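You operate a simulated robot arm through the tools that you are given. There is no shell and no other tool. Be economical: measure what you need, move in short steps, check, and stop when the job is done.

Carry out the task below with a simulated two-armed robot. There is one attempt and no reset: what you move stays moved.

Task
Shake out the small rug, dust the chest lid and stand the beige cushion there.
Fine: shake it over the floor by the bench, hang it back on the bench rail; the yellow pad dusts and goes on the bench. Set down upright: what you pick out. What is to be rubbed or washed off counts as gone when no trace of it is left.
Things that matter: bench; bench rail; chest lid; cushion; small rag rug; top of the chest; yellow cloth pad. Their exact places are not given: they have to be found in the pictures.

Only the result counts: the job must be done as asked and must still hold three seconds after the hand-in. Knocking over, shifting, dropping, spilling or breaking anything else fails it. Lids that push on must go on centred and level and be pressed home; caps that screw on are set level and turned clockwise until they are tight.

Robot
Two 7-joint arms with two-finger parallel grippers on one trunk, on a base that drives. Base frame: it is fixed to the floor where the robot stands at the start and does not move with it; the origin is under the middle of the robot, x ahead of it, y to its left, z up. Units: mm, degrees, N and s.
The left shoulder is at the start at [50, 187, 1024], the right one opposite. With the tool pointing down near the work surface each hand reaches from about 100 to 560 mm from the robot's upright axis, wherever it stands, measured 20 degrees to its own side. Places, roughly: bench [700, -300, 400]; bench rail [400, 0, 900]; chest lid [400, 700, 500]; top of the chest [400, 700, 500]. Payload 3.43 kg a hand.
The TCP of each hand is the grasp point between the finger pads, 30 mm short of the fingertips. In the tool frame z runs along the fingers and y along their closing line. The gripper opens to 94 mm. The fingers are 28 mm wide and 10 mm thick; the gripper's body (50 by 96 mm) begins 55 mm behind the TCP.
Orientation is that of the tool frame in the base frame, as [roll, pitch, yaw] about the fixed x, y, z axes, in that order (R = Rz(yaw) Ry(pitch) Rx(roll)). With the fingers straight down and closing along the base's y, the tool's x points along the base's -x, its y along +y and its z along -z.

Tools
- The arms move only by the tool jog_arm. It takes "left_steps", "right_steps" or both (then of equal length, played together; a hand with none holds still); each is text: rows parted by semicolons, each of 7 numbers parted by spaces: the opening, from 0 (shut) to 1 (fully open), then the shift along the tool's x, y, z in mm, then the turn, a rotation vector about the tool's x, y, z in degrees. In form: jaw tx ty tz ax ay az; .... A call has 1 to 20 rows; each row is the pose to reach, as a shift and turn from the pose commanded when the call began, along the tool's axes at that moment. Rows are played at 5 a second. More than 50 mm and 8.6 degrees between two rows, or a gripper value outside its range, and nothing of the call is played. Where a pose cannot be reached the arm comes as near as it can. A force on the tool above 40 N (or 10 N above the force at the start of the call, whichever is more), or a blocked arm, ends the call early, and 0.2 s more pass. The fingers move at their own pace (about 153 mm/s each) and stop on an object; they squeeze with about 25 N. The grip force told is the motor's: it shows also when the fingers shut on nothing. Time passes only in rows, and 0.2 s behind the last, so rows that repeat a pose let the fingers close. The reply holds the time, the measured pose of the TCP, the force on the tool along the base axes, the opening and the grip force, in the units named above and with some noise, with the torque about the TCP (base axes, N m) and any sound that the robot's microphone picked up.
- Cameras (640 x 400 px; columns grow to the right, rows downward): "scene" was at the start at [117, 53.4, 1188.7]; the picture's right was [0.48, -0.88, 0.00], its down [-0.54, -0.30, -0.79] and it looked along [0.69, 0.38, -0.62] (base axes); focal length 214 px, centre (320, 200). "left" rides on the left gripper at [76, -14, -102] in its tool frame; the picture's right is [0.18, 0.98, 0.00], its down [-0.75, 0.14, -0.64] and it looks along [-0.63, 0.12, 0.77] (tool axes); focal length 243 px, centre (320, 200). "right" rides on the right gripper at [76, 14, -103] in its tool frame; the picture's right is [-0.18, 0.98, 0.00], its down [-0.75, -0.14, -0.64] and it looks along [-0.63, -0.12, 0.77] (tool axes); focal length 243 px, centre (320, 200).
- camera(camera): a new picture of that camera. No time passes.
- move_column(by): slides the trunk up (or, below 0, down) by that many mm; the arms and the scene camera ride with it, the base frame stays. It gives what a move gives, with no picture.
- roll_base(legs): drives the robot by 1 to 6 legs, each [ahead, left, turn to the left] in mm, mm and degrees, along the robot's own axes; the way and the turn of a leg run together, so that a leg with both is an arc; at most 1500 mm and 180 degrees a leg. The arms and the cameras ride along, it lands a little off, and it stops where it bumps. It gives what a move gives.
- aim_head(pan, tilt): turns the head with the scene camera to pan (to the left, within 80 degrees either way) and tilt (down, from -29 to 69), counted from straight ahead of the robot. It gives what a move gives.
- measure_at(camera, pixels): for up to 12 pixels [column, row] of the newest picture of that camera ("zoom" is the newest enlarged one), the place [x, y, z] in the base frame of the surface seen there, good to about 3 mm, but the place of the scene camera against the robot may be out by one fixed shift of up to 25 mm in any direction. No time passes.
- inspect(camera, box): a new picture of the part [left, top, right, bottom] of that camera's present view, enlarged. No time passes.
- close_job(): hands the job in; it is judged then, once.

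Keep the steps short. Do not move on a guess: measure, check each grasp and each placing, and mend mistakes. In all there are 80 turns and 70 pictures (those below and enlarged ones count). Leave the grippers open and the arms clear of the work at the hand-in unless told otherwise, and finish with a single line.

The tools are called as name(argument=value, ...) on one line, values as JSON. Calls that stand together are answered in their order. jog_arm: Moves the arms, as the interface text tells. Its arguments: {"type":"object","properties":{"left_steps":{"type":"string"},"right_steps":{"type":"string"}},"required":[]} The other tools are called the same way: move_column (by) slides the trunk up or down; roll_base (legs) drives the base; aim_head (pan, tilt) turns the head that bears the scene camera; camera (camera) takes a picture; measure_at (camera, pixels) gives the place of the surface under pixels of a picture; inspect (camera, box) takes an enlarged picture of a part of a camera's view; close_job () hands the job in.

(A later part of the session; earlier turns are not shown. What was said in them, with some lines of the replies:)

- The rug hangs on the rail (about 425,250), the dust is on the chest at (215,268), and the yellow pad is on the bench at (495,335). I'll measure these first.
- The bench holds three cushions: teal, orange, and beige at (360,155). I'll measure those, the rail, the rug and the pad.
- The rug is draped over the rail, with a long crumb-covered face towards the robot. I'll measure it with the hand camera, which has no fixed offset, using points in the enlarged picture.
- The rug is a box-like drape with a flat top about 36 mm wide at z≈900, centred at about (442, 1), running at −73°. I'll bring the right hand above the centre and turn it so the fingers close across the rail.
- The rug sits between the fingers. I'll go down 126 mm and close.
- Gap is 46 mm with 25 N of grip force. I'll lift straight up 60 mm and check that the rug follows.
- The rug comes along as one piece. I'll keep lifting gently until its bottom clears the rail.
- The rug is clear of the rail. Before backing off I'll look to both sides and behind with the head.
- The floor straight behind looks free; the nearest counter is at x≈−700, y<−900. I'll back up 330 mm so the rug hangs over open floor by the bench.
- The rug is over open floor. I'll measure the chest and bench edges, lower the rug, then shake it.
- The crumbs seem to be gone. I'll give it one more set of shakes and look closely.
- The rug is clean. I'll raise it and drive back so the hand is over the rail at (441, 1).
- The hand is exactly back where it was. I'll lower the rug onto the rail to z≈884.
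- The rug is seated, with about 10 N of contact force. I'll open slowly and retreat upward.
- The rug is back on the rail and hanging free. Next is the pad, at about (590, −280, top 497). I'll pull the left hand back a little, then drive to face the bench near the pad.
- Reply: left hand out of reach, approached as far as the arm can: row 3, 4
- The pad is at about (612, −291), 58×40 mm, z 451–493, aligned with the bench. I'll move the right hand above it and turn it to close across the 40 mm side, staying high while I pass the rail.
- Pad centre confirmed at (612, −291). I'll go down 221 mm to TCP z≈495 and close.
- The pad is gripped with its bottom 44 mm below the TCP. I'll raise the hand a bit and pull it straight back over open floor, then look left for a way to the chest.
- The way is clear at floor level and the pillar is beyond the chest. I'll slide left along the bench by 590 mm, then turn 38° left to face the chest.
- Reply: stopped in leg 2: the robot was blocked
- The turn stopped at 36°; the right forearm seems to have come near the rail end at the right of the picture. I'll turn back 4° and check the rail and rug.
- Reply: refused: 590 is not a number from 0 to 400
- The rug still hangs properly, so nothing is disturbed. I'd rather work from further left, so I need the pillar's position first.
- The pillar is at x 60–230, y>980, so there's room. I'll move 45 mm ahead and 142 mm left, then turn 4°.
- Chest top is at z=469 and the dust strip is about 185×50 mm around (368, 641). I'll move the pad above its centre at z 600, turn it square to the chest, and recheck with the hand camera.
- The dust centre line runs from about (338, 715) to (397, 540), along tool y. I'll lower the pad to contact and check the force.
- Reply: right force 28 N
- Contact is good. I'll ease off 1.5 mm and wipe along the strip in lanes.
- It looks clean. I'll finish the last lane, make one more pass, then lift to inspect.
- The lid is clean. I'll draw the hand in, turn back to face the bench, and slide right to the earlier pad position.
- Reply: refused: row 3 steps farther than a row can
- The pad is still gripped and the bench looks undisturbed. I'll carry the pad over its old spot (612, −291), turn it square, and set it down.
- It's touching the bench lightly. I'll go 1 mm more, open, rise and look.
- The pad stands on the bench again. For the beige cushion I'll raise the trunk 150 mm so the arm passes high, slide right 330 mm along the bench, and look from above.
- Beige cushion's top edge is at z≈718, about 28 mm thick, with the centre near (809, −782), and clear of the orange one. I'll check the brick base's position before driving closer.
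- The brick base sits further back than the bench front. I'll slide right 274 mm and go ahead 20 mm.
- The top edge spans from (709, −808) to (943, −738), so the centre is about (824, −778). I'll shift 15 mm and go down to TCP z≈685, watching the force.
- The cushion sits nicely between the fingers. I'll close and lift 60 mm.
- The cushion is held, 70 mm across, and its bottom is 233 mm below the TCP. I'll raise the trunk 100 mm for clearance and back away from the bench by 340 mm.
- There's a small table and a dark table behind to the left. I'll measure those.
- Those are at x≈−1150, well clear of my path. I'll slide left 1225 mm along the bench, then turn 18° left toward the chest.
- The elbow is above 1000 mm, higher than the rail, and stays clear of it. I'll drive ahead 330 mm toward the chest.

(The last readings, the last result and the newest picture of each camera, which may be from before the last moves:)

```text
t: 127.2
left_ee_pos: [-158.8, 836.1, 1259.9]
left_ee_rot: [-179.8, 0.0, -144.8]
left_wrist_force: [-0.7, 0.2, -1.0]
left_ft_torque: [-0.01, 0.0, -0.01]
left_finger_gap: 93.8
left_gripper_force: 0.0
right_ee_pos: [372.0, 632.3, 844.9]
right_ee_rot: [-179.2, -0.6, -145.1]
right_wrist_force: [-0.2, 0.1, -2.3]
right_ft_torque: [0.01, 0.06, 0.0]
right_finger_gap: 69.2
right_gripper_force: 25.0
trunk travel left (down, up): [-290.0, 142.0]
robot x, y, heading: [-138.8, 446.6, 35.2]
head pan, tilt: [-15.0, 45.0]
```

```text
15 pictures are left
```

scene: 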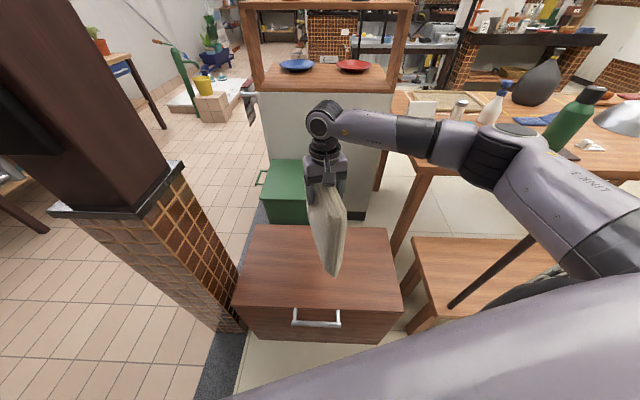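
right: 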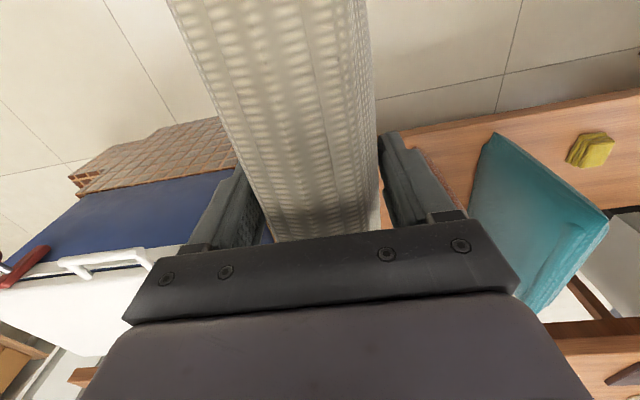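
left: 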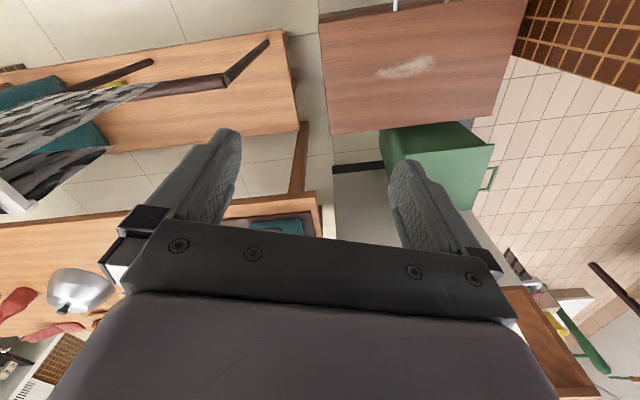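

The hand is over the lid centre at (372, 632). I'll turn the cushion square to the chest and lower it to just above the lid.

jog_arm(right_steps="0 0 0 15 0 0 4.5; 0 0 0 35 0 0 9; 0 0 0 60 0 0 13.5; 0 0 0 85 0 0 17.9; 0 0 0 110 0 0 17.9; 0 0 0 128 0 0 17.9; 0 0 0 136 0 0 17.9; 0 0 0 136 0 0 17.9")

camera(camera="scene")

```text
t: 129.1
left_ee_pos: [-159.9, 835.7, 1261.3]
left_ee_rot: [-179.8, 0.1, -144.8]
left_wrist_force: [0.2, 0.8, -0.6]
left_ft_torque: [0.04, 0.01, 0.03]
left_finger_gap: 94.0
left_gripper_force: 0.0
right_ee_pos: [372.7, 629.9, 708.1]
right_ee_rot: [-179.1, -0.3, -163.0]
right_wrist_force: [0.0, 0.2, -3.0]
right_ft_torque: [-0.05, 0.01, -0.03]
right_finger_gap: 69.9
right_gripper_force: 25.1
trunk travel left (down, up): [-290.0, 142.0]
robot x, y, heading: [-133.7, 443.1, 35.3]
head pan, tilt: [-15.0, 45.0]
```

```text
14 pictures are left
```

scene: 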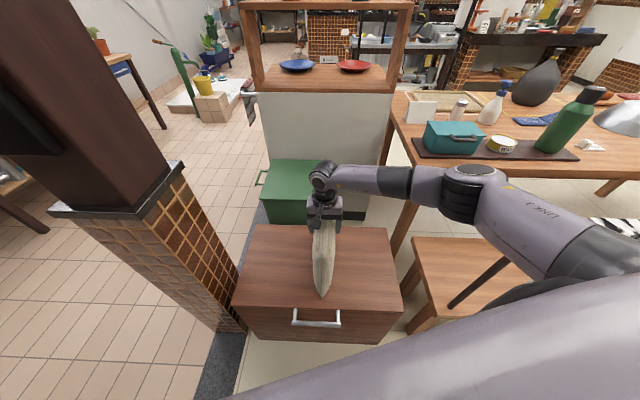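

It's well centred, with about 5 mm to go. I'll lower slowly to contact.

jog_arm(right_steps="0 0 0 2 0 0 0; 0 0 0 3.5 0 0 0; 0 0 0 5 0 0 0; 0 0 0 5 0 0 0")

```text
t: 130.1
left_ee_pos: [-160.2, 836.0, 1260.9]
left_ee_rot: [-179.9, 0.1, -144.8]
left_wrist_force: [0.0, 0.2, 0.2]
left_ft_torque: [0.0, 0.02, 0.0]
left_finger_gap: 94.2
left_gripper_force: 0.1
right_ee_pos: [371.7, 630.3, 703.3]
right_ee_rot: [-179.0, -0.3, -163.0]
right_wrist_force: [-0.4, 0.8, -1.8]
right_ft_torque: [-0.08, 0.06, 0.02]
right_finger_gap: 69.4
right_gripper_force: 25.2
trunk travel left (down, up): [-290.0, 142.0]
robot x, y, heading: [-132.4, 444.0, 35.2]
head pan, tilt: [-15.0, 45.0]
```

jog_arm(right_steps="0 0 0 1 0 0 0; 0 0 0 2 0 0 0; 0 0 0 2 0 0 0")

```text
t: 130.8
left_ee_pos: [-160.0, 835.4, 1260.8]
left_ee_rot: [-179.8, 0.1, -144.8]
left_wrist_force: [0.5, 0.3, -0.3]
left_ft_torque: [-0.01, 0.0, 0.0]
left_finger_gap: 94.0
left_gripper_force: 0.0
right_ee_pos: [371.4, 629.1, 702.9]
right_ee_rot: [-179.2, -0.1, -163.0]
right_wrist_force: [-1.3, -1.1, 12.2]
right_ft_torque: [-0.76, 0.39, -0.01]
right_finger_gap: 69.6
right_gripper_force: 24.6
trunk travel left (down, up): [-290.0, 142.0]
robot x, y, heading: [-138.5, 442.1, 35.1]
head pan, tilt: [-15.0, 45.0]
```

It's in contact at 12 N. I'll ease up 1.2 mm, open, and check before withdrawing.

jog_arm(right_steps="0 0 0 -1.2 0 0 0; 0.8 0 0 -1.2 0 0 0; 0.9 0 0 -1.2 0 0 0; 1 0 0 -1.2 0 0 0; 1 0 0 -1.2 0 0 0")

camera(camera="right")

```text
t: 132.1
left_ee_pos: [-158.8, 834.9, 1261.2]
left_ee_rot: [-179.8, 0.0, -144.8]
left_wrist_force: [0.5, -0.1, 0.2]
left_ft_torque: [0.03, 0.0, 0.02]
left_finger_gap: 94.1
left_gripper_force: 0.0
right_ee_pos: [371.3, 629.5, 703.2]
right_ee_rot: [-179.2, -0.3, -163.1]
right_wrist_force: [-0.2, -0.3, 0.3]
right_ft_torque: [-0.03, 0.0, -0.04]
right_finger_gap: 94.1
right_gripper_force: 0.2
trunk travel left (down, up): [-290.0, 142.0]
robot x, y, heading: [-138.3, 442.0, 35.0]
head pan, tilt: [-15.0, 45.0]
```

```text
13 pictures are left
```

right: 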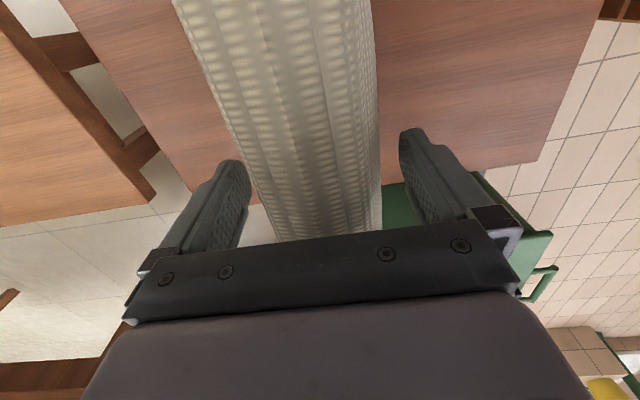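

The cushion stands free between the open fingers. I'll rise straight up.

jog_arm(right_steps="1 0 -2 -10 0 0 0; 1 0 -2 -25 0 0 0; 1 0 -2 -45 0 0 0; 1 0 -2 -75 0 0 0; 1 0 -2 -110 0 0 0; 1 0 -2 -150 0 0 0; 1 0 -2 -190 0 0 0; 1 30 -2 -220 0 0 0; 1 70 -2 -220 0 0 0; 1 110 -2 -220 0 0 0; 1 110 -2 -220 0 0 0")

camera(camera="scene")

```text
t: 134.4
left_ee_pos: [-159.8, 835.2, 1260.7]
left_ee_rot: [-179.8, 0.0, -144.8]
left_wrist_force: [-0.7, 0.2, 0.6]
left_ft_torque: [0.0, -0.03, -0.01]
left_finger_gap: 94.3
left_gripper_force: 0.1
right_ee_pos: [267.6, 598.9, 924.1]
right_ee_rot: [-179.1, -0.3, -163.0]
right_wrist_force: [-0.2, 1.4, -0.6]
right_ft_torque: [-0.02, -0.03, -0.02]
right_finger_gap: 94.1
right_gripper_force: 0.0
trunk travel left (down, up): [-290.0, 142.0]
robot x, y, heading: [-137.5, 442.9, 35.3]
head pan, tilt: [-15.0, 45.0]
```

```text
12 pictures are left
```

scene: 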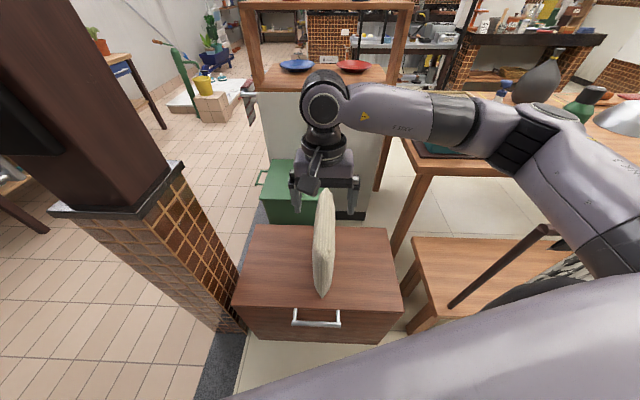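

It stands upright. I'll back away 250 mm and check everything once more: lid, cushion, rug and pad.

roll_base(legs=[[-250, 0, 0]])

aim_head(pan=-30, tilt=40)

camera(camera="scene")

inspect(camera="scene", box=[150, 160, 350, 300])

```text
t: 136.3
left_ee_pos: [-363.2, 692.1, 1261.5]
left_ee_rot: [-179.7, 0.1, -144.7]
left_wrist_force: [-0.4, 0.3, -0.5]
left_ft_torque: [0.04, -0.03, 0.0]
left_finger_gap: 93.9
left_gripper_force: 0.1
right_ee_pos: [65.1, 456.5, 924.0]
right_ee_rot: [-179.0, -0.1, -163.0]
right_wrist_force: [0.6, -0.2, 0.1]
right_ft_torque: [0.0, -0.02, 0.0]
right_finger_gap: 94.0
right_gripper_force: 0.0
trunk travel left (down, up): [-290.0, 142.0]
robot x, y, heading: [-337.1, 300.3, 35.3]
head pan, tilt: [-15.0, 45.0]
```

```text
t: 137.0
left_ee_pos: [-362.5, 694.1, 1261.0]
left_ee_rot: [-179.8, 0.0, -144.7]
left_wrist_force: [0.0, -0.2, 0.4]
left_ft_torque: [-0.01, -0.02, -0.01]
left_finger_gap: 93.8
left_gripper_force: 0.0
right_ee_pos: [66.0, 456.0, 923.9]
right_ee_rot: [-179.0, -0.4, -163.0]
right_wrist_force: [-0.7, 0.5, 0.4]
right_ft_torque: [0.0, 0.01, 0.0]
right_finger_gap: 94.1
right_gripper_force: 0.1
trunk travel left (down, up): [-290.0, 142.0]
robot x, y, heading: [-339.8, 297.7, 35.2]
head pan, tilt: [-30.0, 40.0]
```

```text
11 pictures are left
```

scene: 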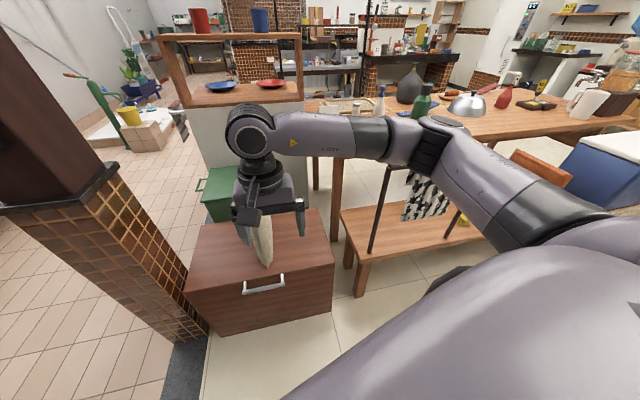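

```text
2.86 times, centred on (250, 230) of scene
```

zoom: 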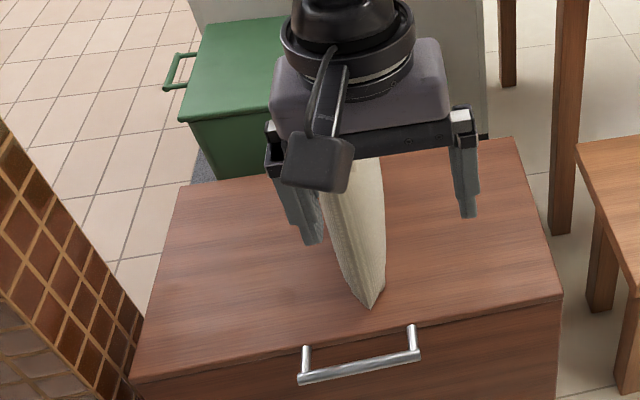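

The lid is clean and the cushion stands. One last unobstructed look at the rug and pad: I'll turn the robot 30° right on open floor.

roll_base(legs=[[0, 0, -45]])

aim_head(pan=30, tilt=35)

camera(camera="scene")

inspect(camera="scene", box=[160, 120, 480, 320])

```text
t: 139.5
left_ee_pos: [-79.0, 595.5, 1260.9]
left_ee_rot: [-179.8, 0.0, 170.5]
left_wrist_force: [-0.3, -0.6, -0.7]
left_ft_torque: [0.03, 0.02, 0.0]
left_finger_gap: 94.1
left_gripper_force: 0.0
right_ee_pos: [59.4, 126.5, 922.3]
right_ee_rot: [-179.0, -0.3, 152.2]
right_wrist_force: [-0.7, 0.2, -0.3]
right_ft_torque: [0.01, -0.01, 0.02]
right_finger_gap: 93.9
right_gripper_force: 0.1
trunk travel left (down, up): [-290.0, 142.0]
robot x, y, heading: [-335.2, 301.5, -9.5]
head pan, tilt: [-30.0, 40.0]
```

```text
t: 140.8
left_ee_pos: [-78.8, 596.0, 1260.8]
left_ee_rot: [-179.8, 0.0, 170.4]
left_wrist_force: [-0.3, -0.5, 0.1]
left_ft_torque: [-0.03, 0.01, -0.02]
left_finger_gap: 93.7
left_gripper_force: 0.2
right_ee_pos: [58.1, 127.1, 923.2]
right_ee_rot: [-179.1, -0.3, 152.2]
right_wrist_force: [0.5, 0.3, -0.2]
right_ft_torque: [0.02, -0.02, 0.0]
right_finger_gap: 93.8
right_gripper_force: 0.1
trunk travel left (down, up): [-290.0, 142.0]
robot x, y, heading: [-333.7, 301.8, -9.3]
head pan, tilt: [30.0, 35.0]
```

```text
9 pictures are left
```

scene: 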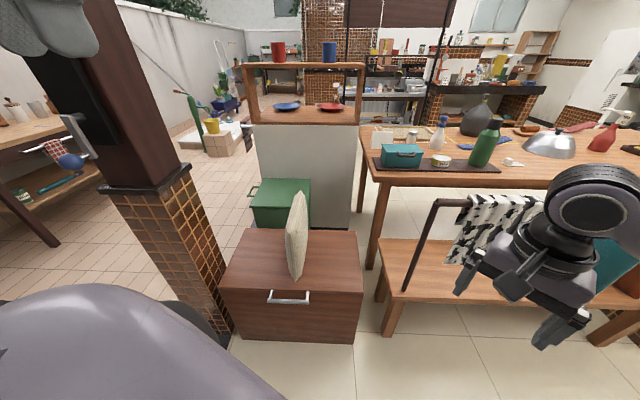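

```text
2.00 times, centred on (320, 220) of scene
```

zoom: 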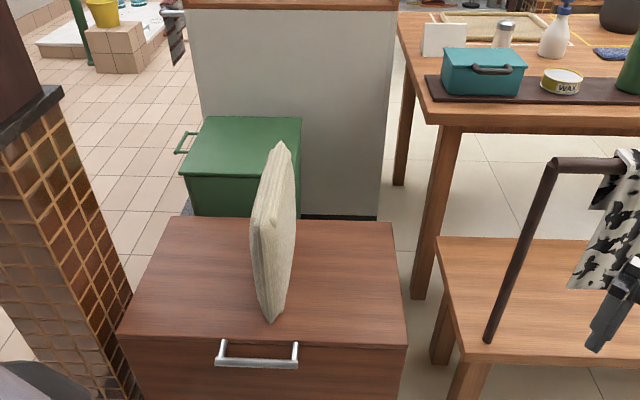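

The cushion stands upright on the clean lid, the rug hangs on the rail, the pad is on the bench, the grippers are open and the arms are clear. I'm handing in.

close_job()

```text
The job is handed in.
```

Handed in: the rug is shaken out and back on the bench rail, the chest lid is dusted clean, the yellow pad is on the bench, and the beige cushion stands upright on the chest; the arm was blocked once near the rail on the way, and afterwards the rail and rug looked undisturbed.
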